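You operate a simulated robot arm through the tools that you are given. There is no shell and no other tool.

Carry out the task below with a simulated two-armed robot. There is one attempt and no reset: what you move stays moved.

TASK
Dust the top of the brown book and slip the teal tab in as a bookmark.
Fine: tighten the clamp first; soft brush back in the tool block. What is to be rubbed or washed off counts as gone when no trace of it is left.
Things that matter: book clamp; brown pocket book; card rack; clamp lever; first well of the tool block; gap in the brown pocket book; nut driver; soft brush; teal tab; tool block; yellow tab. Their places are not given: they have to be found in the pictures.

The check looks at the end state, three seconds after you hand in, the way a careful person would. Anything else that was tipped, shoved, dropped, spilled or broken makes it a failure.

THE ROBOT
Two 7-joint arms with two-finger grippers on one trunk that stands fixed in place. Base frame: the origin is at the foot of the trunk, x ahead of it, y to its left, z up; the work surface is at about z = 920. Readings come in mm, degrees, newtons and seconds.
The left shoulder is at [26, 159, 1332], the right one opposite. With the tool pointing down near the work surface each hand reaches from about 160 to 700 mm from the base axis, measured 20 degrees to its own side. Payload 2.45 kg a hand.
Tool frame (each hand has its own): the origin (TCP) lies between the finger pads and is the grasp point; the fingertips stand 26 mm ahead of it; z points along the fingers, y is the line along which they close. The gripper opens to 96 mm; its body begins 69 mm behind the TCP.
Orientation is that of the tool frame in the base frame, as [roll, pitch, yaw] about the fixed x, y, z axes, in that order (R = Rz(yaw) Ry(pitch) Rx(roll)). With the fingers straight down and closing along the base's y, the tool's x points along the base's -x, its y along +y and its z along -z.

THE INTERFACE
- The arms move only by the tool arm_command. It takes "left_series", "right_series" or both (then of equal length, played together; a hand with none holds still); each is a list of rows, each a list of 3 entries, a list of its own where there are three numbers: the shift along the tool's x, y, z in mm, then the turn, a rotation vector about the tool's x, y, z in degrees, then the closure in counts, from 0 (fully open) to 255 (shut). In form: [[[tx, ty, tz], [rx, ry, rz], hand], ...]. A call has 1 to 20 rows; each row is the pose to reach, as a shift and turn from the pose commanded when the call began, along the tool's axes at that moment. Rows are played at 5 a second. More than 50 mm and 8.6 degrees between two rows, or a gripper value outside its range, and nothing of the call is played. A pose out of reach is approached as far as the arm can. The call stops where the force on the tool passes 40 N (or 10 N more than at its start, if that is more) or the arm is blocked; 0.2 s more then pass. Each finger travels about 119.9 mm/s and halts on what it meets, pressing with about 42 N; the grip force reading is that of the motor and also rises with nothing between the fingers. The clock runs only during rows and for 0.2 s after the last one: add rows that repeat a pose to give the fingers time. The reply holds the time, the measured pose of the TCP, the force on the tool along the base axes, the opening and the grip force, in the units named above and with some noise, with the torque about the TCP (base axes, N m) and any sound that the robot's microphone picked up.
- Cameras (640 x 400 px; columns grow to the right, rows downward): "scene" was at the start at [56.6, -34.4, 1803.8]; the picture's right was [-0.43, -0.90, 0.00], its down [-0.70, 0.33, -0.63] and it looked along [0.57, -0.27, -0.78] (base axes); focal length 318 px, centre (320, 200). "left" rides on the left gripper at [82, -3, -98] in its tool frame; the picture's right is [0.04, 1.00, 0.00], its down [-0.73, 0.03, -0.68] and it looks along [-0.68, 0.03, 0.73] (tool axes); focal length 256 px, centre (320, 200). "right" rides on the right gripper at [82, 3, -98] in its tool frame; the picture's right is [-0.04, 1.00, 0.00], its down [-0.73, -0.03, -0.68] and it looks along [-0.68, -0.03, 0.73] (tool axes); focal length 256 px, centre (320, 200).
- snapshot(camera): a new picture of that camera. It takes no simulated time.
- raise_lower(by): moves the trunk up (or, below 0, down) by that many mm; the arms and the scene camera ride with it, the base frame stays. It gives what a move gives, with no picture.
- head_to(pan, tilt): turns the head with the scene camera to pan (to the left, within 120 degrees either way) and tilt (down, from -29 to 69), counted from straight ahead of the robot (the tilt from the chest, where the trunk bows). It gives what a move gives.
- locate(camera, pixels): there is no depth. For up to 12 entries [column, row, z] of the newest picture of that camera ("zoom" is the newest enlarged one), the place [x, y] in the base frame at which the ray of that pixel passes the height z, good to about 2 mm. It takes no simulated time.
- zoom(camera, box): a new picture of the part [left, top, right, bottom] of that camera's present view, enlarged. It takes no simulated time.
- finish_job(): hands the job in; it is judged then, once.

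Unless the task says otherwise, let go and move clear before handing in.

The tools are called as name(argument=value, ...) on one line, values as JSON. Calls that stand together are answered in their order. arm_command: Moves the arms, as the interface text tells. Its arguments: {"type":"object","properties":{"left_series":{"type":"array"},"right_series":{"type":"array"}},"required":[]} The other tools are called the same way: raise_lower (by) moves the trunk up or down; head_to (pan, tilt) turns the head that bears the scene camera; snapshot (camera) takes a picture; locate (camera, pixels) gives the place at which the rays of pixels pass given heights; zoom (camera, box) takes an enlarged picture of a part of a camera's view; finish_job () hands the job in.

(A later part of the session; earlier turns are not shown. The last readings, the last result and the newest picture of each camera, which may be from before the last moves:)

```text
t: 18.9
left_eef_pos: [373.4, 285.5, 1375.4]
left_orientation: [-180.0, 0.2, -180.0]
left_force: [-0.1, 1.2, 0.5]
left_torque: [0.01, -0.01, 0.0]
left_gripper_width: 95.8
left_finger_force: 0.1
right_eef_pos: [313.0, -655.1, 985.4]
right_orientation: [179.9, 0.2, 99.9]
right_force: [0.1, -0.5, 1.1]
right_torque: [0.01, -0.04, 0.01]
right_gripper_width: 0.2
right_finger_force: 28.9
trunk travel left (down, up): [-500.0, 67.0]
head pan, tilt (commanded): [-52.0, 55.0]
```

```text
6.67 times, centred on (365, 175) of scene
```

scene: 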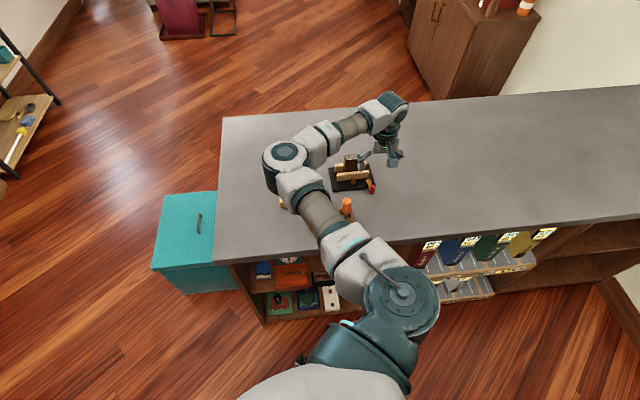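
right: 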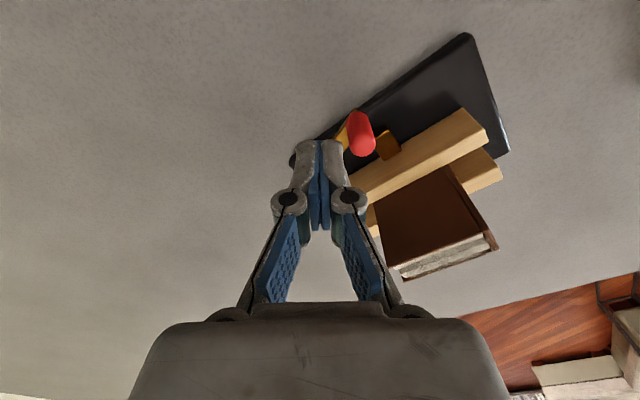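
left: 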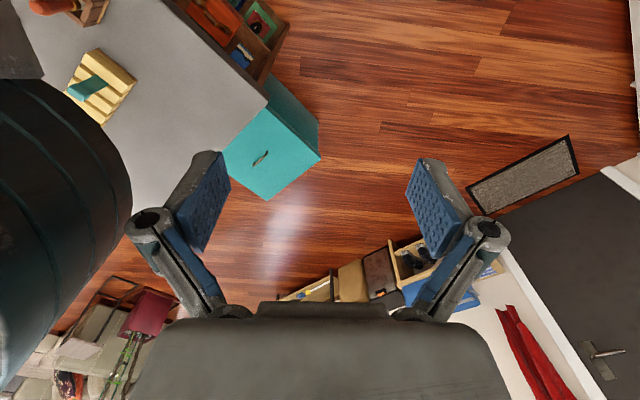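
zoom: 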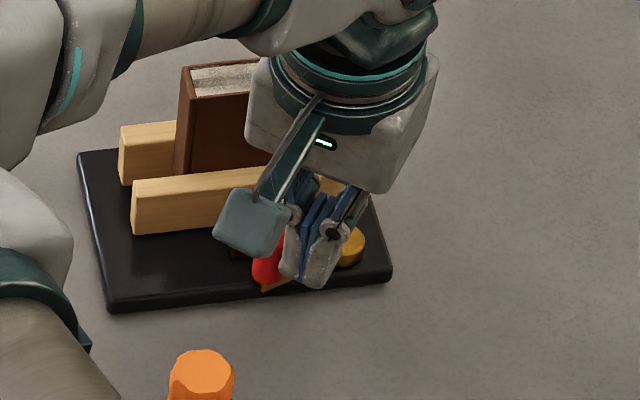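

The finger now touches the knob at (285,200) in the zoom. I'll push on gently a few mm more and watch for a stop.

arm_command(right_series=[[[-1, 2, 0], [0, 0, 0], 255], [[-2, 4, 0], [0, 0, 0], 255], [[-3, 6, 0], [0, 0, 0], 255]])

zoom(camera="right", box=[240, 80, 480, 230])

zoom(camera="scene", box=[325, 145, 405, 205])

```text
t: 19.7
left_eef_pos: [373.0, 285.3, 1374.2]
left_orientation: [180.0, 0.2, -180.0]
left_force: [0.4, -0.5, 0.9]
left_torque: [0.03, -0.01, 0.04]
left_gripper_width: 96.3
left_finger_force: 0.0
right_eef_pos: [319.4, -656.0, 987.5]
right_orientation: [180.0, 0.2, 100.0]
right_force: [-1.0, -1.1, 1.5]
right_torque: [-0.03, -0.01, -0.03]
right_gripper_width: 0.0
right_finger_force: 28.2
trunk travel left (down, up): [-500.0, 67.0]
head pan, tilt (commanded): [-52.0, 55.0]
```

```text
2.67 times, centred on (360, 155) of right
```

zoom: 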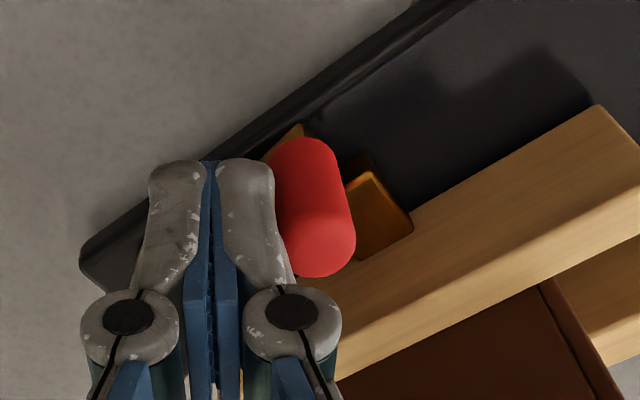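

```text
6.67 times, centred on (365, 175) of scene
```

zoom: 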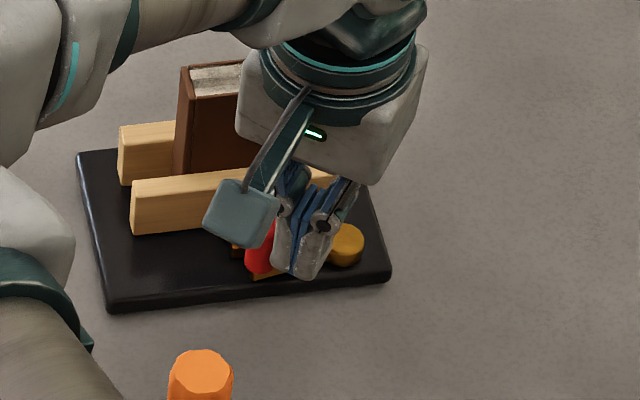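

The force is only about 1.5 N and the lever is still following. I'll push another few mm.

arm_command(right_series=[[[-1.5, 1.5, 0], [0, 0, 0], 255], [[-3, 3, 0], [0, 0, 0], 255], [[-4.5, 4.5, 0], [0, 0, 0], 255]])

zoom(camera="right", box=[240, 80, 480, 230])

zoom(camera="scene", box=[325, 145, 405, 205])

```text
t: 20.5
left_eef_pos: [372.6, 288.9, 1374.7]
left_orientation: [-179.9, 0.1, 180.0]
left_force: [0.8, -0.3, 0.1]
left_torque: [-0.02, 0.04, 0.03]
left_gripper_width: 95.8
left_finger_force: 0.0
right_eef_pos: [322.4, -657.8, 987.6]
right_orientation: [179.9, 0.2, 99.9]
right_force: [-12.6, 5.9, 0.7]
right_torque: [0.08, 0.16, 0.11]
right_gripper_width: 0.0
right_finger_force: 27.7
trunk travel left (down, up): [-500.0, 67.0]
head pan, tilt (commanded): [-52.0, 55.0]
```

```text
2.67 times, centred on (360, 155) of right
```

zoom: 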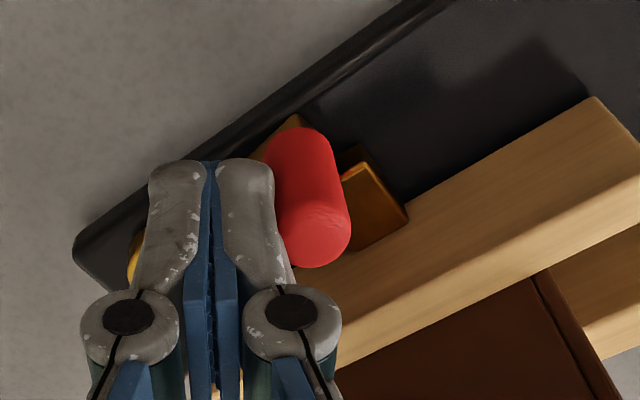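

```text
6.67 times, centred on (365, 175) of scene
```

zoom: 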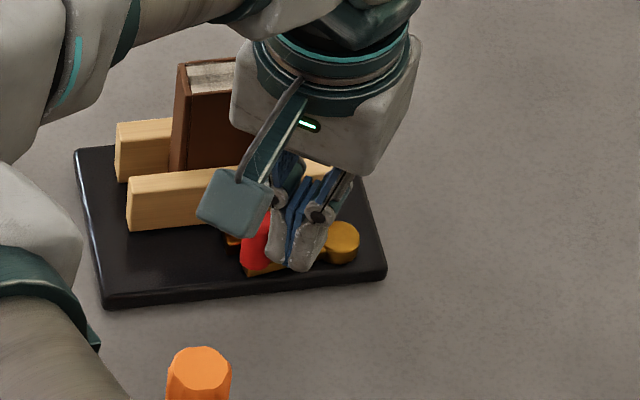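

Force jumped to about 14 N and the clamp base may have crept a millimetre or so, so the lever is at its stop. I'll back off at once and lift clear to inspect.

arm_command(right_series=[[[3, -4, 0], [0, 0, 0], 255], [[5, -10, 0], [0, 0, 0], 255], [[5, -12, -25], [0, 0, 0], 255], [[5, -12, -60], [0, 0, 0], 255], [[5, -12, -105], [0, 0, 0], 200], [[5, -12, -105], [0, 0, -8], 100], [[5, -12, -105], [0, 0, -16], 0]])

zoom(camera="scene", box=[325, 145, 405, 205])

snapshot(camera="right")

```text
t: 22.1
left_eef_pos: [374.0, 286.4, 1375.0]
left_orientation: [180.0, 0.2, 179.9]
left_force: [-0.3, -0.4, -0.8]
left_torque: [-0.02, 0.0, 0.01]
left_gripper_width: 95.9
left_finger_force: 0.1
right_eef_pos: [311.9, -658.4, 1091.1]
right_orientation: [179.9, 0.3, 116.1]
right_force: [-0.1, -0.5, 0.3]
right_torque: [0.01, 0.0, -0.01]
right_gripper_width: 96.0
right_finger_force: 0.0
trunk travel left (down, up): [-500.0, 67.0]
head pan, tilt (commanded): [-52.0, 55.0]
```

```text
6.67 times, centred on (365, 175) of scene
```

zoom: 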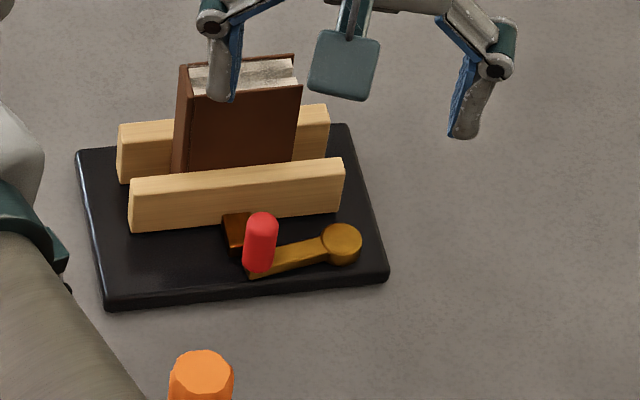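

```text
taken
```

right: 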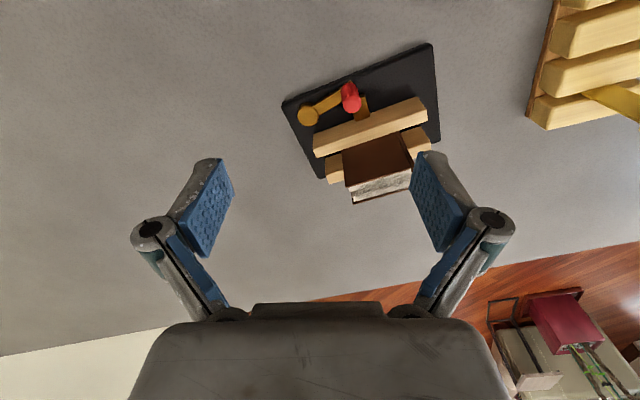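

The lever now lies along the jaw with its knob against the brass block, and the jaw is shut on the book, so the clamp is tightened. The base crept only about 1–2 mm. Next I'll move the right hand over the tool block to find the brush.

arm_command(right_series=[[[0, 0, -30], [0, 0, -4], 0], [[27, 26, -40], [0, 0, -8], 0], [[54, 52, -40], [0, 0, -12], 0], [[81, 78, -40], [0, 0, -16], 0], [[108, 104, -40], [0, 0, -20], 0], [[134, 130, -40], [0, 0, -21], 0], [[134, 130, -40], [0, 0, -21], 0]])

snapshot(camera="right")

snapshot(camera="scene")

```text
t: 23.7
left_eef_pos: [372.8, 289.3, 1374.6]
left_orientation: [-179.8, 0.2, 179.9]
left_force: [-0.5, -0.4, 0.0]
left_torque: [0.0, 0.0, 0.0]
left_gripper_width: 95.9
left_finger_force: 0.1
right_eef_pos: [370.2, -477.5, 1128.0]
right_orientation: [-179.9, 0.3, 137.1]
right_force: [-0.3, -0.8, 0.3]
right_torque: [0.0, 0.03, 0.0]
right_gripper_width: 96.1
right_finger_force: 0.0
trunk travel left (down, up): [-500.0, 67.0]
head pan, tilt (commanded): [-52.0, 55.0]
```

```text
taken
```

right: 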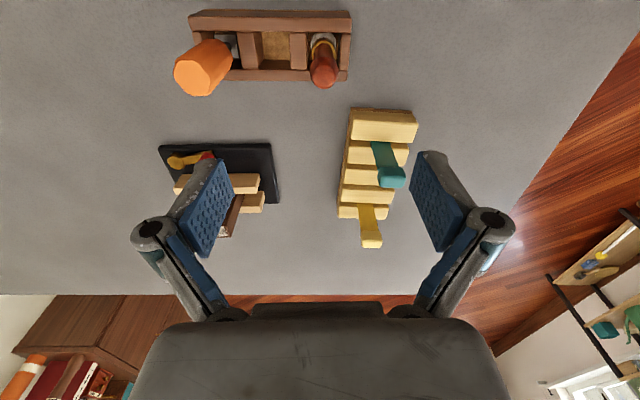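

```text
taken
```

scene: 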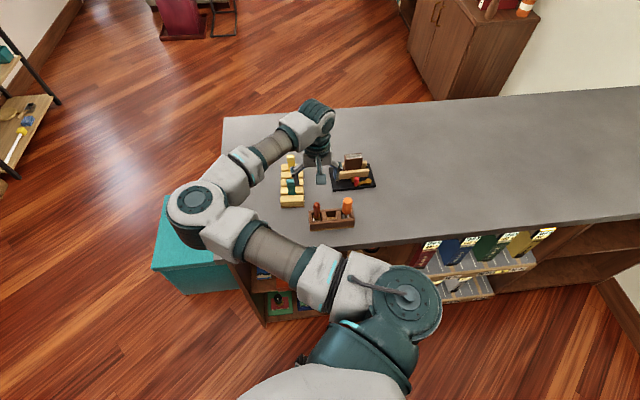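

The tool block is at the top of the right picture, aligned with the hand, and the brush is at (323,60). I'll zoom from both cameras to triangulate it, the tabs and the book.

zoom(camera="right", box=[180, 0, 360, 105])

zoom(camera="right", box=[325, 100, 425, 255])

zoom(camera="scene", box=[296, 190, 366, 236])

zoom(camera="scene", box=[330, 145, 380, 195])

```text
3.56 times, centred on (270, 52) of right
```

zoom: 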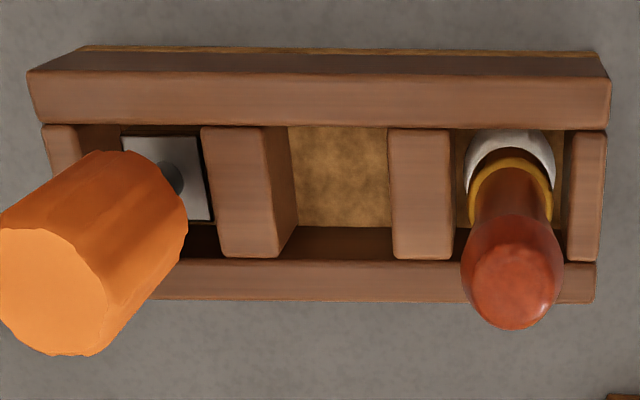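

```text
2.58 times, centred on (375, 178) of right
```

zoom: 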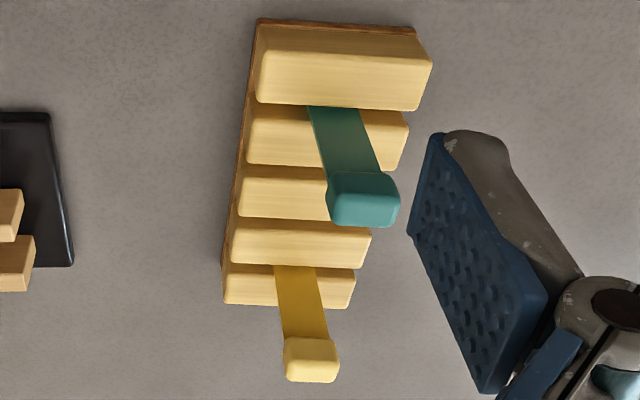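

```text
8.70 times, centred on (331, 213) of scene
```

zoom: 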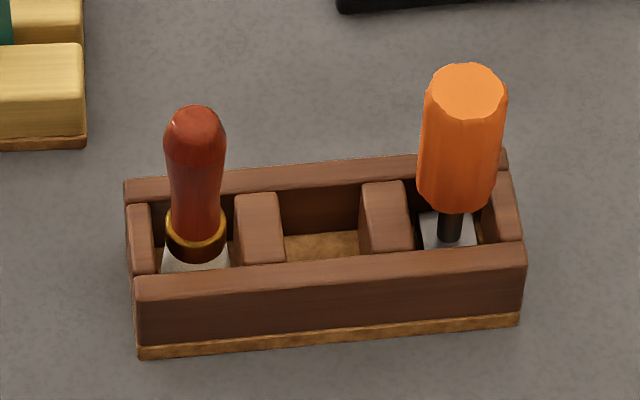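

```text
8.00 times, centred on (355, 170) of scene
```

zoom: 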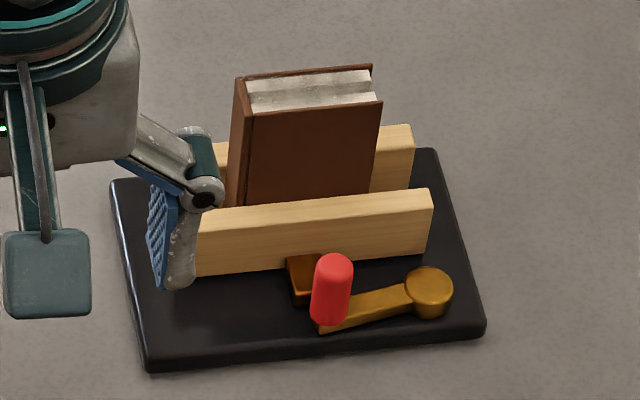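

I'll triangulate the brush's handle top, its gold collar and the block from both cameras.

locate(camera="right", pixels=[[324.2, 73.1, 980], [324.2, 73.1, 1010], [324.2, 73.1, 1040], [323.7, 50.6, 940], [323.7, 50.6, 960], [323.7, 50.6, 980], [350, 30, 955], [192, 28, 955], [348, 80, 955], [189, 15, 955], [352, 15, 955], [323.5, 42, 945]])

locate(camera="scene", pixels=[[316.6, 205, 980], [316.6, 205, 1010], [316.6, 205, 1040], [316.7, 217, 940], [316.7, 217, 960], [316.7, 217, 980], [310, 223.5, 955], [353.5, 219.5, 955], [308.7, 210, 955], [351, 206, 955]])

```text
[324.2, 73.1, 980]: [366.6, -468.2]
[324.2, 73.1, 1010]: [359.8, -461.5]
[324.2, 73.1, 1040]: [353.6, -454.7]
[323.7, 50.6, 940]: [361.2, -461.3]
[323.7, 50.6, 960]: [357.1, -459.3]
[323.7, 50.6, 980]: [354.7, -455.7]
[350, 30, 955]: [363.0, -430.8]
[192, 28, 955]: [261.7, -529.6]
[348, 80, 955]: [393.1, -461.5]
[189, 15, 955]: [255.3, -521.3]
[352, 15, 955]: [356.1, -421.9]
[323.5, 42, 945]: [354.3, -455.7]
```

```text
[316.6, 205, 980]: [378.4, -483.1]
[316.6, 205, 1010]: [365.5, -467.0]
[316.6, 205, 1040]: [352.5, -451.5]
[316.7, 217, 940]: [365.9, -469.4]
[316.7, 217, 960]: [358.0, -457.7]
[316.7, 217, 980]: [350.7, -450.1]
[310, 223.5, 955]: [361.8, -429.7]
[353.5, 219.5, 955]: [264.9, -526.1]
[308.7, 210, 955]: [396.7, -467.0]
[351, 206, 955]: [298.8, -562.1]
```

The brush stands upright at about (356,-457), its handle top at z≈1033 and its collar at z≈962. I'll go above it with the fingers opened to about 60 mm and check alignment.

arm_command(right_series=[[[12, 2, 0], [0, 0, 0], 60], [[24, 5, 20], [0, 0, 0], 95], [[24, 5, 50], [0, 0, 0], 95], [[24, 5, 70], [0, 0, 0], 95], [[24, 5, 70], [0, 0, 0], 95]])

snapshot(camera="right")

zoom(camera="scene", box=[286, 170, 376, 236])

```text
t: 24.9
left_eef_pos: [374.3, 287.4, 1375.2]
left_orientation: [-179.8, 0.2, 180.0]
left_force: [0.4, 0.0, -0.1]
left_torque: [0.01, -0.05, 0.01]
left_gripper_width: 95.9
left_finger_force: 0.1
right_eef_pos: [354.7, -456.7, 1059.9]
right_orientation: [-179.8, 0.3, 137.0]
right_force: [0.6, -0.6, -0.9]
right_torque: [0.0, -0.01, 0.01]
right_gripper_width: 60.3
right_finger_force: 0.1
trunk travel left (down, up): [-500.0, 67.0]
head pan, tilt (commanded): [-52.0, 55.0]
```

```text
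taken
```

right: 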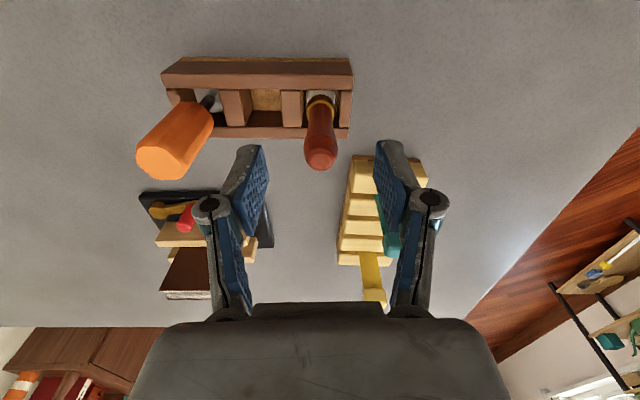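

```text
6.06 times, centred on (331, 203) of scene
```

zoom: 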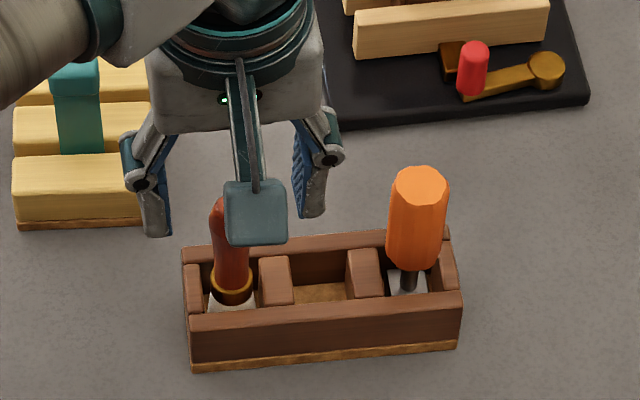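

The handle top at (320,158) is centred between the pads, where a point straight below the grasp point should be. I'll lower by 53 mm and close on the handle.

arm_command(right_series=[[[0, 0, 18], [0, 0, 0], 95], [[0, 0, 36], [0, 0, 0], 95], [[0, 0, 53], [0, 0, 0], 95], [[0, 0, 53], [0, 0, 0], 150], [[0, 0, 53], [0, 0, 0], 200], [[0, 0, 53], [0, 0, 0], 230], [[0, 0, 53], [0, 0, 0], 230]])

snapshot(camera="right")

zoom(camera="scene", box=[286, 170, 376, 236])

```text
t: 26.5
left_eef_pos: [373.8, 288.6, 1374.6]
left_orientation: [-179.9, 0.2, -180.0]
left_force: [0.7, 0.4, 0.2]
left_torque: [0.0, 0.03, 0.0]
left_gripper_width: 95.8
left_finger_force: 0.0
right_eef_pos: [356.2, -456.8, 1006.3]
right_orientation: [-179.9, 0.4, 137.0]
right_force: [-0.5, 0.4, -0.2]
right_torque: [-0.01, 0.01, 0.02]
right_gripper_width: 17.5
right_finger_force: 42.0
trunk travel left (down, up): [-500.0, 67.0]
head pan, tilt (commanded): [-52.0, 55.0]
```

```text
taken
```

right: 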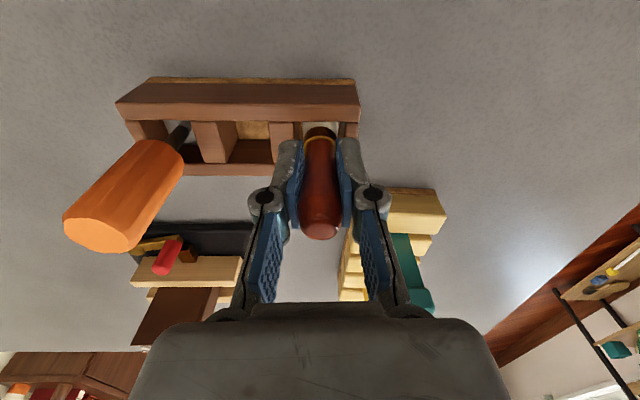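

```text
6.06 times, centred on (331, 203) of scene
```

zoom: 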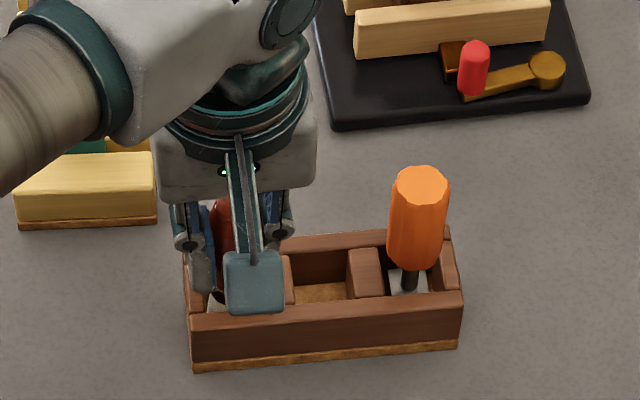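

The handle is held at 17.5 mm with 42 N, picked at TCP (356,-457,1006). I'll lift straight up 130 mm.

arm_command(right_series=[[[0, 0, -15], [0, 0, 0], 230], [[0, 0, -40], [0, 0, 0], 230], [[0, 0, -70], [0, 0, 0], 230], [[0, 0, -100], [0, 0, 0], 230], [[0, 0, -130], [0, 0, 0], 230], [[0, 0, -130], [0, 0, 0], 230]])

snapshot(camera="right")

snapshot(camera="scene")

zoom(camera="scene", box=[286, 150, 376, 216])

```text
t: 27.9
left_eef_pos: [373.7, 289.2, 1374.0]
left_orientation: [-179.9, 0.1, -180.0]
left_force: [0.6, -0.7, 0.9]
left_torque: [-0.03, -0.02, -0.02]
left_gripper_width: 95.9
left_finger_force: 0.0
right_eef_pos: [357.0, -459.3, 1137.9]
right_orientation: [-179.9, 0.3, 137.0]
right_force: [0.4, -0.1, -0.5]
right_torque: [0.01, 0.0, 0.01]
right_gripper_width: 17.2
right_finger_force: 41.8
trunk travel left (down, up): [-500.0, 67.0]
head pan, tilt (commanded): [-52.0, 55.0]
```

```text
taken
```

right: 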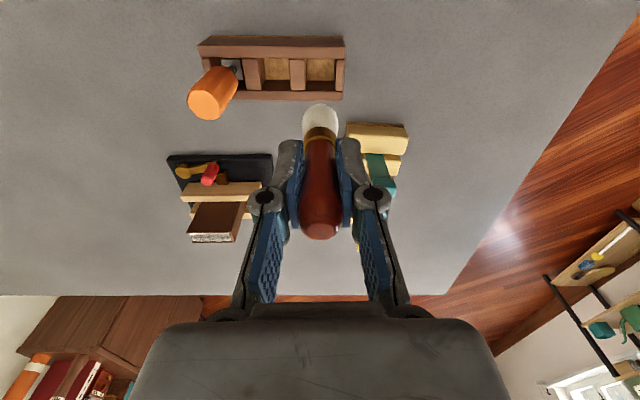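

```text
taken
```

scene: 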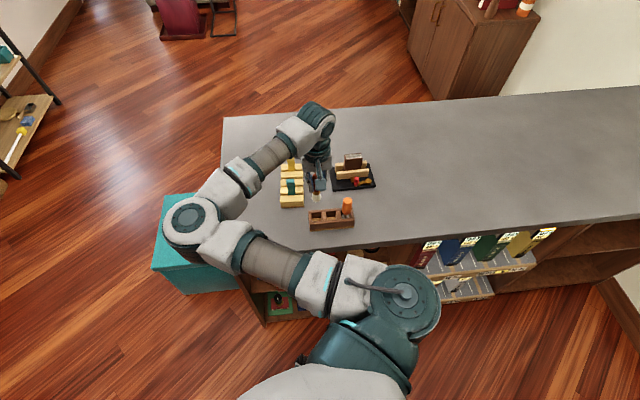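

```text
6.06 times, centred on (331, 183) of scene
```

zoom: 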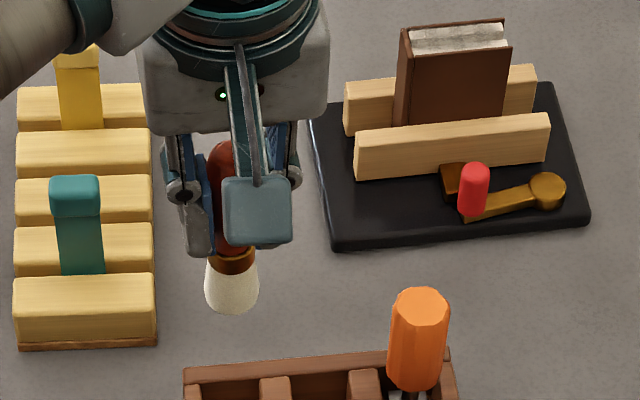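

The brush hangs straight in the grip with its bristle tips about 75 mm below the grasp point. I'll zoom on the book top from both cameras for a precise fix.

zoom(camera="right", box=[180, 190, 252, 250])

locate(camera="zoom", pixels=[[100, 280, 1025]])

zoom(camera="scene", box=[338, 148, 370, 168])

```text
6.67 times, centred on (216, 220) of right
```

zoom: 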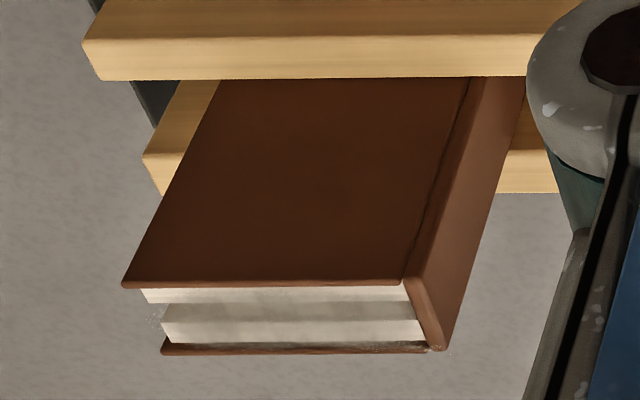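

```text
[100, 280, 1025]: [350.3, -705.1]
```

```text
16.00 times, centred on (354, 158) of scene
```

zoom: 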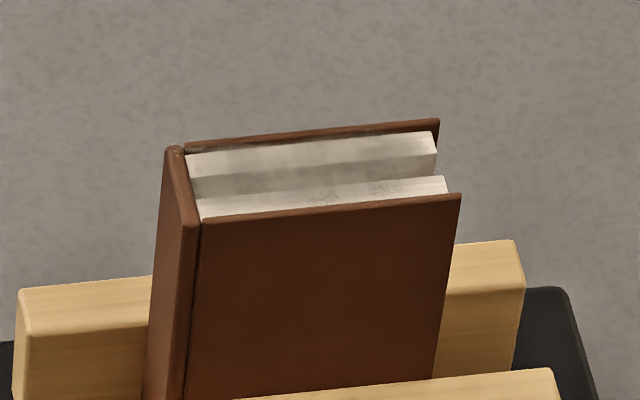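

Now I'll locate the four cover corners from both cameras at two heights.

locate(camera="right", pixels=[[186.3, 232.7, 1015], [186.3, 232.7, 1035], [228.7, 232.3, 1015], [228.7, 232.3, 1035], [192.5, 242.5, 1015], [192.5, 242.5, 1035], [234, 242.2, 1015], [234, 242.2, 1035]])

locate(camera="scene", pixels=[[360.6, 157.7, 1015], [360.6, 157.7, 1035], [346.5, 159.4, 1015], [346.5, 159.4, 1035], [359.25, 153, 1015], [359.25, 153, 1035], [343.4, 154.7, 1015], [343.4, 154.7, 1035]])

```text
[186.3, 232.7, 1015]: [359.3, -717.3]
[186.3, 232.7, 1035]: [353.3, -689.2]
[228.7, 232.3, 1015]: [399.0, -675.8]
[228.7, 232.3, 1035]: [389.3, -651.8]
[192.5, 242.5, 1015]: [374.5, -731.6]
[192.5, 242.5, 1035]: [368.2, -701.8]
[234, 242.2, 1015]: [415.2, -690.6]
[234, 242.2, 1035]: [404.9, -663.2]
```

```text
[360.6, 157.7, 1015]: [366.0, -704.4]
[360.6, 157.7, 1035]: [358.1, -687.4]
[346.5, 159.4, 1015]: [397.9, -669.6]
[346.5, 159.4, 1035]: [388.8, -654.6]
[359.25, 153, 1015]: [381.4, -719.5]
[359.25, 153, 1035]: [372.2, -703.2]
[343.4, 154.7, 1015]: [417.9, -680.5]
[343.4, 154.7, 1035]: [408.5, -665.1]
```

The book's top centre comes out near (383,-684) at z≈1027, about 52 mm wide along the jaws and 20 mm thick. I'll carry the brush there at the present height.

arm_command(right_series=[[[-30, -25, 0], [0, 0, 0], 230], [[-60, -50, 0], [0, 0, 0], 230], [[-90, -76, 0], [0, 0, 0], 230], [[-118, -100, 0], [0, 0, 0], 230], [[-146, -124, 0], [0, 0, 0], 230], [[-172, -146, 0], [0, 0, 0], 230], [[-172, -146, 0], [0, 0, 0], 230]])

snapshot(camera="right")

zoom(camera="scene", box=[320, 130, 400, 190])

```text
t: 29.5
left_eef_pos: [374.3, 286.4, 1374.7]
left_orientation: [-179.9, 0.0, 179.9]
left_force: [0.0, 0.0, 0.1]
left_torque: [-0.02, 0.0, 0.0]
left_gripper_width: 96.1
left_finger_force: 0.1
right_eef_pos: [381.1, -685.7, 1135.7]
right_orientation: [179.9, 0.3, 136.9]
right_force: [0.6, -0.7, 0.8]
right_torque: [-0.04, -0.02, 0.0]
right_gripper_width: 17.5
right_finger_force: 42.2
trunk travel left (down, up): [-500.0, 67.0]
head pan, tilt (commanded): [-52.0, 55.0]
```

```text
taken
```

right: 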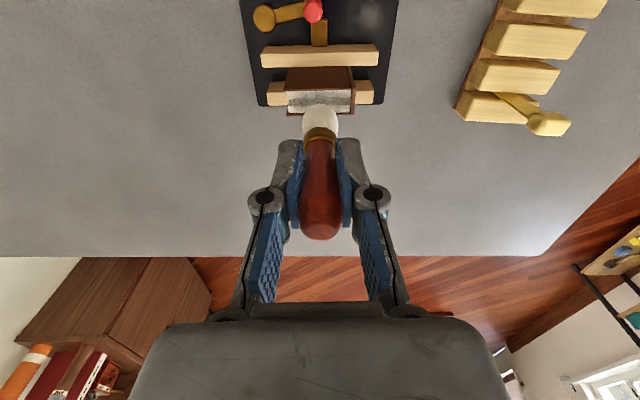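

```text
6.67 times, centred on (360, 160) of scene
```

zoom: 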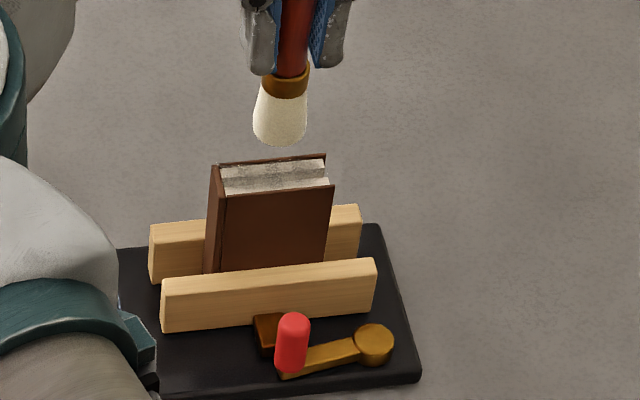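

The brush is over the book: in the right picture the page top at (320,100) sits where the vertical below the grasp point lands. I'll zoom, then lower in part.

arm_command(right_series=[[[0, 0, 10], [0, 0, 0], 230], [[0, 0, 20], [0, 0, 0], 230], [[0, 0, 26], [0, 0, 0], 230], [[0, 0, 26], [0, 0, 0], 230]])

zoom(camera="right", box=[240, 50, 400, 150])

zoom(camera="scene", box=[335, 138, 377, 166])

```text
t: 30.5
left_eef_pos: [373.1, 285.5, 1374.6]
left_orientation: [-180.0, 0.1, -180.0]
left_force: [-0.9, 0.4, 0.3]
left_torque: [-0.01, 0.0, 0.04]
left_gripper_width: 95.9
left_finger_force: 0.1
right_eef_pos: [382.5, -684.1, 1110.6]
right_orientation: [-180.0, 0.2, 137.0]
right_force: [0.3, -0.5, -0.2]
right_torque: [-0.01, 0.02, -0.02]
right_gripper_width: 17.4
right_finger_force: 41.4
trunk travel left (down, up): [-500.0, 67.0]
head pan, tilt (commanded): [-52.0, 55.0]
```

```text
4.00 times, centred on (320, 100) of right
```

zoom: 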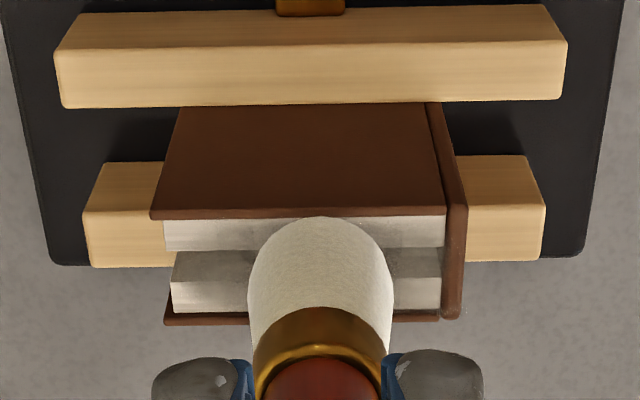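

```text
14.29 times, centred on (356, 152) of scene
```

zoom: 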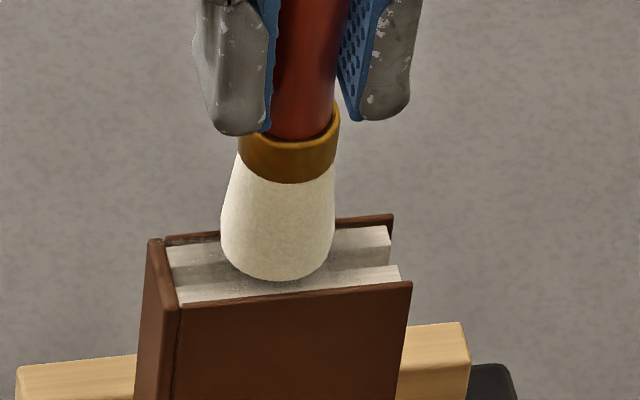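

The bristle tip is roughly 8–10 mm above the pages. I'll lower in small steps, watching the vertical force.

arm_command(right_series=[[[0, 0, 2], [0, 0, 0], 230], [[0, 0, 4], [0, 0, 0], 230], [[0, 0, 6], [0, 0, 0], 230], [[0, 0, 8], [0, 0, 0], 230]])

zoom(camera="scene", box=[335, 138, 377, 166])

```text
t: 31.5
left_eef_pos: [374.3, 286.4, 1376.1]
left_orientation: [180.0, 0.1, 180.0]
left_force: [-0.5, 0.0, 0.0]
left_torque: [0.0, -0.01, 0.0]
left_gripper_width: 96.0
left_finger_force: 0.2
right_eef_pos: [381.3, -683.1, 1102.4]
right_orientation: [180.0, 0.2, 137.0]
right_force: [-0.8, -0.7, -0.7]
right_torque: [0.01, -0.02, -0.01]
right_gripper_width: 17.3
right_finger_force: 41.4
trunk travel left (down, up): [-500.0, 67.0]
head pan, tilt (commanded): [-52.0, 55.0]
```

```text
14.29 times, centred on (356, 152) of scene
```

zoom: 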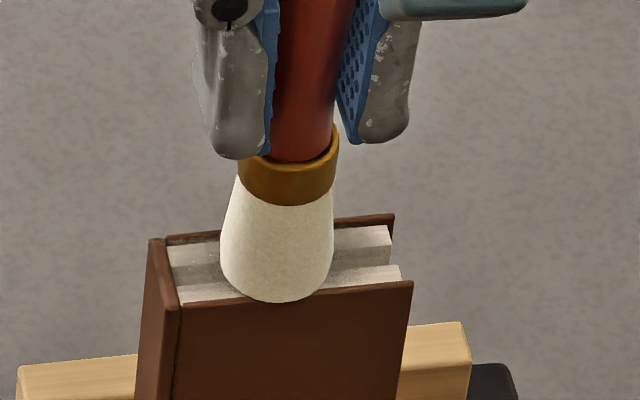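

The bristle tip now reaches the cover's edge line at (275,300), with no force yet. I'll go 3 mm further down.

arm_command(right_series=[[[0, 0, 1.5], [0, 0, 0], 230], [[0, 0, 3], [0, 0, 0], 230]])

zoom(camera="scene", box=[335, 138, 377, 166])

zoom(camera="right", box=[240, 50, 400, 150])

```text
t: 32.1
left_eef_pos: [371.9, 287.9, 1375.2]
left_orientation: [-179.9, 0.2, -179.9]
left_force: [0.7, -0.4, 0.0]
left_torque: [0.01, 0.03, -0.03]
left_gripper_width: 95.8
left_finger_force: 0.1
right_eef_pos: [382.2, -683.3, 1102.4]
right_orientation: [-179.9, 0.5, 137.1]
right_force: [0.4, -2.3, 11.1]
right_torque: [-0.16, -0.08, -0.01]
right_gripper_width: 17.3
right_finger_force: 41.7
trunk travel left (down, up): [-500.0, 67.0]
head pan, tilt (commanded): [-52.0, 55.0]
```

```text
14.29 times, centred on (356, 152) of scene
```

zoom: 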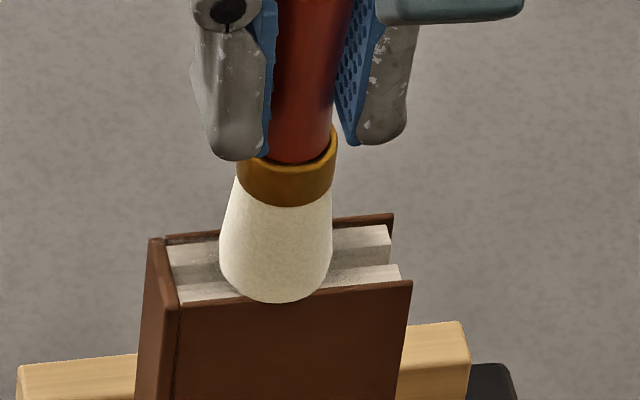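

```text
4.00 times, centred on (320, 100) of right
```

zoom: 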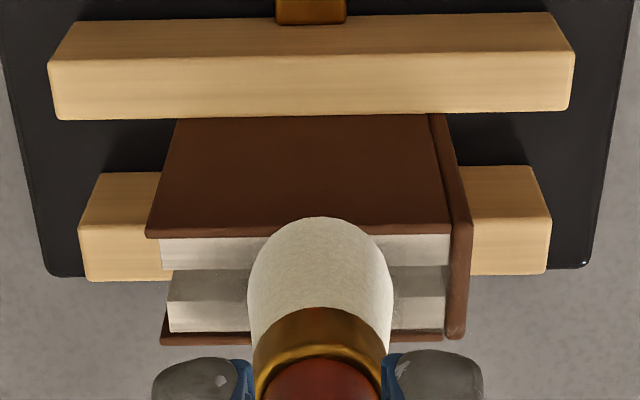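

The bristles now press with 11 N. I'll ease up about 1.5 mm and sweep along the book's length toward the spine and back to the fore-edge.

arm_command(right_series=[[[0, 0, -1.5], [0, 0, 0], 230], [[0, 7, -1.5], [0, 0, 0], 230], [[0, 14, -1.5], [0, 0, 0], 230], [[0, 20, -1.5], [0, 0, 0], 230], [[0, 12, -1.5], [0, 0, 0], 230], [[0, 4, -1.5], [0, 0, 0], 230], [[0, -4, -1.5], [0, 0, 0], 230], [[0, -12, -1.5], [0, 0, 0], 230], [[0, -20, -1.5], [0, 0, 0], 230], [[0, -26, -1.5], [0, 0, 0], 230]])

zoom(camera="scene", box=[335, 138, 377, 166])

zoom(camera="right", box=[240, 50, 400, 150])

```text
t: 34.3
left_eef_pos: [372.9, 287.1, 1374.7]
left_orientation: [-179.9, 0.3, -180.0]
left_force: [-0.8, 0.5, 0.8]
left_torque: [-0.01, 0.01, 0.01]
left_gripper_width: 96.1
left_finger_force: 0.1
right_eef_pos: [364.3, -702.6, 1102.0]
right_orientation: [-180.0, 0.3, 137.1]
right_force: [0.5, 1.4, 2.1]
right_torque: [0.09, -0.08, 0.02]
right_gripper_width: 17.2
right_finger_force: 41.7
trunk travel left (down, up): [-500.0, 67.0]
head pan, tilt (commanded): [-52.0, 55.0]
```

```text
14.29 times, centred on (356, 152) of scene
```

zoom: 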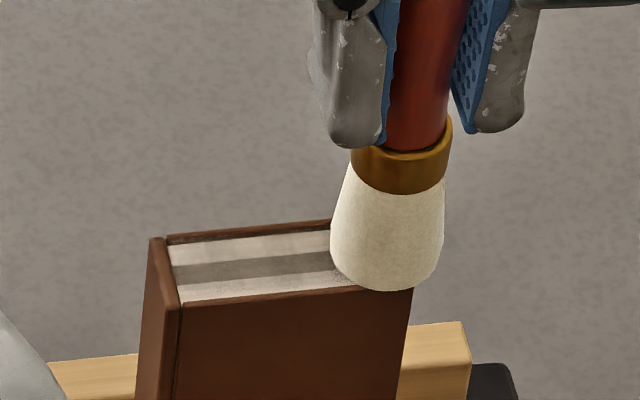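

```text
4.00 times, centred on (320, 100) of right
```

zoom: 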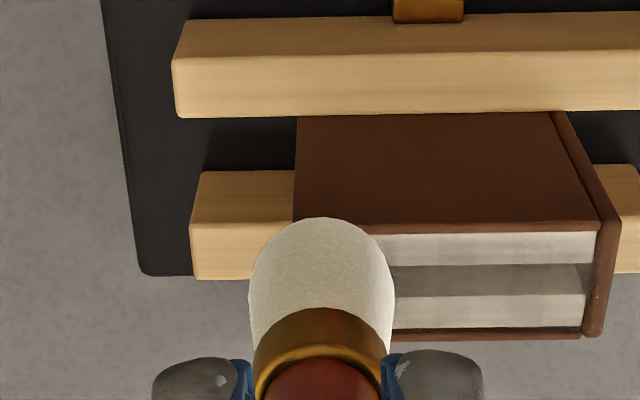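

The left part of the page top already looks whiter. I'll check it at higher zoom for leftover grey.

zoom(camera="right", box=[334, 100, 398, 140])

zoom(camera="scene", box=[344, 150, 364, 162])

```text
10.00 times, centred on (366, 120) of right
```

zoom: 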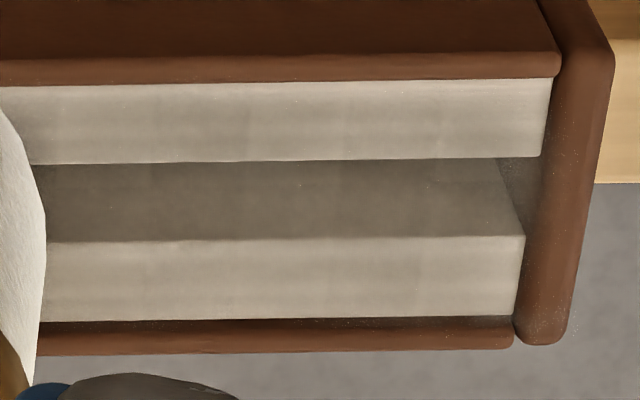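

```text
16.00 times, centred on (354, 156) of scene
```

zoom: 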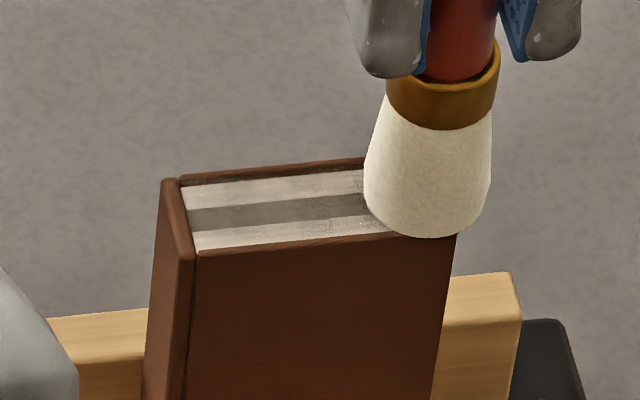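

Most of the haze is gone; a few faint specks remain near the cover edges and the spine at (560,130) and (380,320). I'll make more passes, offset a few mm to each side.

arm_command(right_series=[[[-4, 0, 0], [0, 0, 0], 230], [[-4, 9, 0], [0, 0, 0], 230], [[-4, 18, 0], [0, 0, 0], 230], [[-4, 27, 0], [0, 0, 0], 230], [[-4, 36, 0], [0, 0, 0], 230], [[-4, 45, 0], [0, 0, 0], 230], [[-4, 52, 0], [0, 0, 0], 230], [[0, 52, 0], [0, 0, 0], 230], [[4, 52, 0], [0, 0, 0], 230], [[4, 45, 0], [0, 0, 0], 230], [[4, 36, 0], [0, 0, 0], 230], [[4, 27, 0], [0, 0, 0], 230], [[4, 18, 0], [0, 0, 0], 230], [[4, 9, 0], [0, 0, 0], 230], [[4, 0, 0], [0, 0, 0], 230], [[4, -4, 0], [0, 0, 0], 230], [[0, -4, 0], [0, 0, 0], 230]])

zoom(camera="right", box=[334, 100, 398, 140])

zoom(camera="scene", box=[344, 150, 364, 162])

```text
t: 37.9
left_eef_pos: [374.8, 285.8, 1374.8]
left_orientation: [180.0, 0.1, 180.0]
left_force: [0.6, -0.8, 0.2]
left_torque: [-0.02, 0.0, 0.01]
left_gripper_width: 95.8
left_finger_force: 0.0
right_eef_pos: [362.9, -707.2, 1102.4]
right_orientation: [180.0, 0.3, 137.0]
right_force: [-0.3, -0.1, -0.5]
right_torque: [0.01, 0.03, -0.01]
right_gripper_width: 17.1
right_finger_force: 41.4
trunk travel left (down, up): [-500.0, 67.0]
head pan, tilt (commanded): [-52.0, 55.0]
```

```text
10.00 times, centred on (366, 120) of right
```

zoom: 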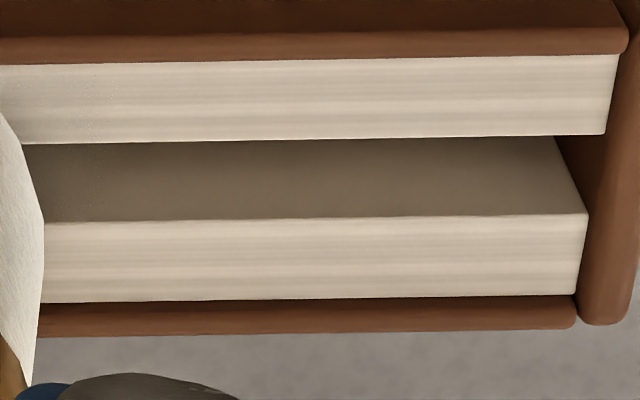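

```text
16.00 times, centred on (354, 156) of scene
```

zoom: 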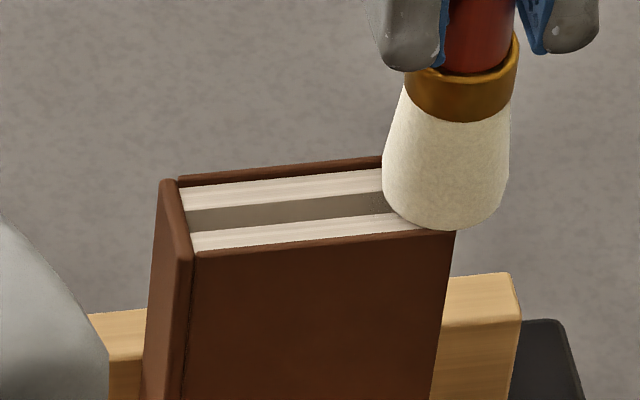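

The spine half is now clean, but a few specks remain near the fore-edge at (90,100) and (375,200). I'll make several short passes over the fore-edge half.

arm_command(right_series=[[[-4, 4, 0.5], [0, 0, 0], 230], [[-4, 12, 0.5], [0, 0, 0], 230], [[-4, 20, 0.5], [0, 0, 0], 230], [[-4, 28, 0.5], [0, 0, 0], 230], [[0, 28, 0.5], [0, 0, 0], 230], [[0, 20, 0.5], [0, 0, 0], 230], [[0, 12, 0.5], [0, 0, 0], 230], [[0, 4, 0.5], [0, 0, 0], 230], [[0, -3, 0.5], [0, 0, 0], 230], [[4, -3, 0.5], [0, 0, 0], 230], [[4, 4, 0.5], [0, 0, 0], 230], [[4, 12, 0.5], [0, 0, 0], 230], [[4, 20, 0.5], [0, 0, 0], 230], [[4, 28, 0.5], [0, 0, 0], 230], [[0, 28, 0.5], [0, 0, 0], 230], [[0, 36, 0.5], [0, 0, 0], 230], [[0, 44, 0.5], [0, 0, 0], 230], [[0, 52, 0.5], [0, 0, 0], 230], [[0, 58, 0.5], [0, 0, 0], 230]])

zoom(camera="right", box=[240, 90, 320, 150])

zoom(camera="scene", box=[344, 148, 366, 162])

```text
t: 41.9
left_eef_pos: [373.6, 285.7, 1375.5]
left_orientation: [-180.0, 0.2, 180.0]
left_force: [0.5, 0.2, 0.2]
left_torque: [-0.01, -0.04, 0.01]
left_gripper_width: 95.9
left_finger_force: 0.0
right_eef_pos: [400.4, -662.7, 1101.8]
right_orientation: [180.0, 0.3, 137.0]
right_force: [-1.6, -1.9, 6.1]
right_torque: [-0.2, 0.06, 0.01]
right_gripper_width: 17.2
right_finger_force: 42.1
trunk travel left (down, up): [-500.0, 67.0]
head pan, tilt (commanded): [-52.0, 55.0]
```

```text
6.67 times, centred on (280, 120) of right
```

zoom: 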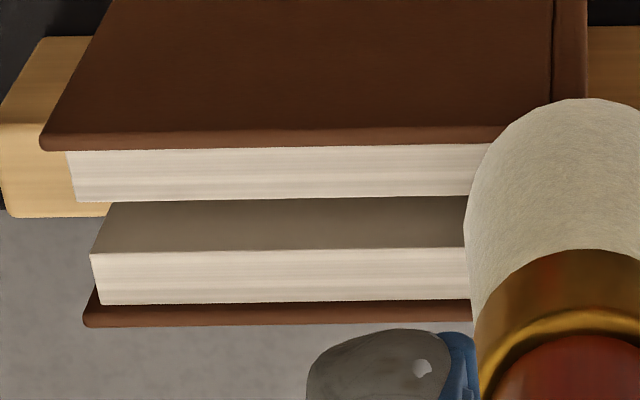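

```text
16.00 times, centred on (355, 155) of scene
```

zoom: 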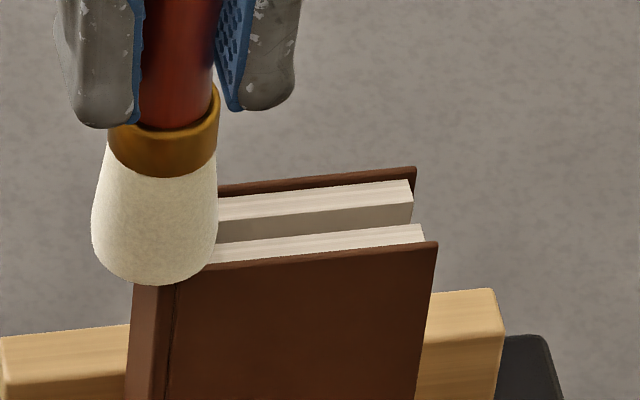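

Both visible parts look clean and white. I'll lift the brush off and inspect the whole page top before putting the brush away.

arm_command(right_series=[[[0, 0, -15], [0, 0, 0], 230], [[0, 5, -40], [0, 0, 0], 230], [[10, 40, -45], [0, 0, 0], 230], [[30, 70, -45], [0, 0, 0], 230], [[30, 70, -45], [0, 0, 0], 230]])

snapshot(camera="right")

zoom(camera="scene", box=[340, 147, 368, 165])

zoom(camera="scene", box=[325, 145, 405, 205])

```text
t: 43.1
left_eef_pos: [373.5, 289.6, 1373.6]
left_orientation: [-179.8, 0.2, -180.0]
left_force: [0.0, -0.6, 0.2]
left_torque: [-0.01, -0.01, 0.03]
left_gripper_width: 96.1
left_finger_force: 0.2
right_eef_pos: [428.2, -587.4, 1149.1]
right_orientation: [-179.9, 0.4, 137.0]
right_force: [0.6, -0.2, 0.0]
right_torque: [-0.02, 0.03, -0.03]
right_gripper_width: 17.1
right_finger_force: 42.0
trunk travel left (down, up): [-500.0, 67.0]
head pan, tilt (commanded): [-52.0, 55.0]
```

```text
taken
```

right: 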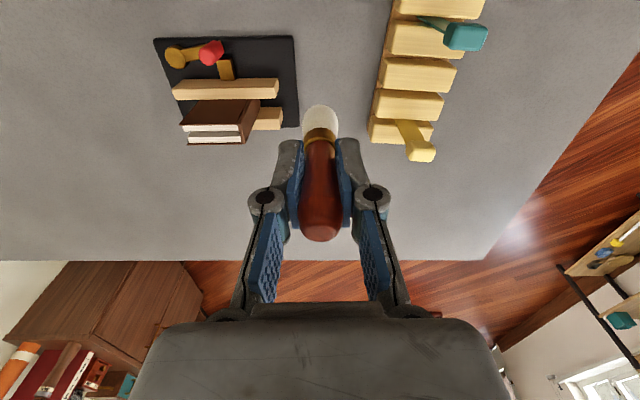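

```text
16.00 times, centred on (354, 156) of scene
```

zoom: 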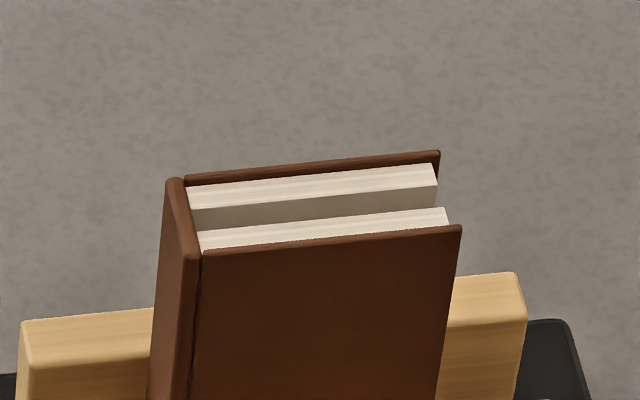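

```text
6.67 times, centred on (365, 175) of scene
```

zoom: 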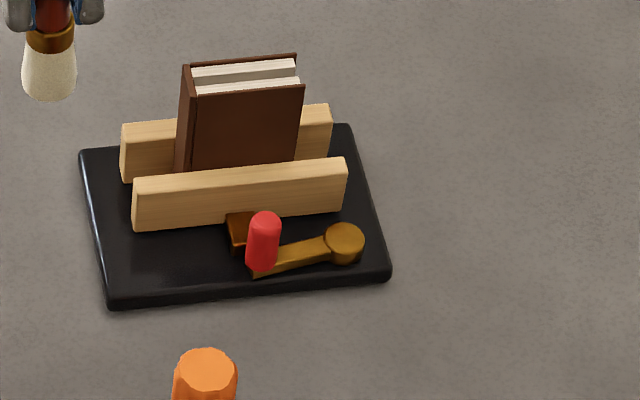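

The page top looks clean from the head camera. I'll check the same at close range from the hand camera.

zoom(camera="right", box=[176, 98, 264, 150])

zoom(camera="right", box=[360, 0, 500, 170])

```text
7.27 times, centred on (220, 124) of right
```

zoom: 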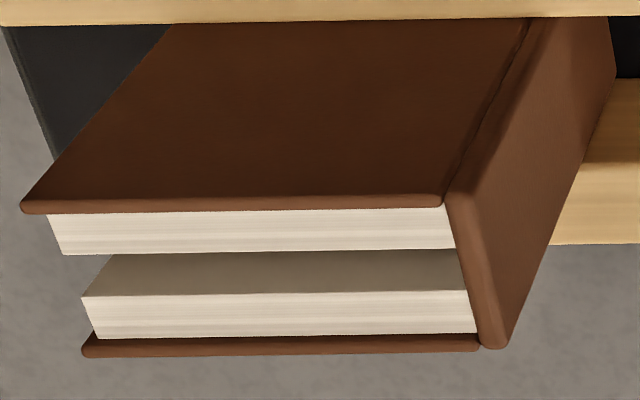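

```text
2.35 times, centred on (430, 85) of right
```

zoom: 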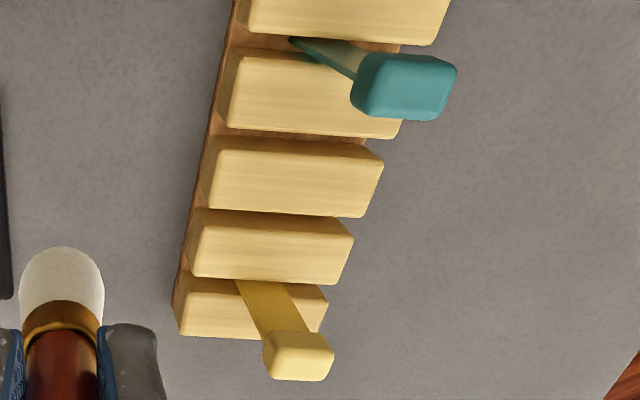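

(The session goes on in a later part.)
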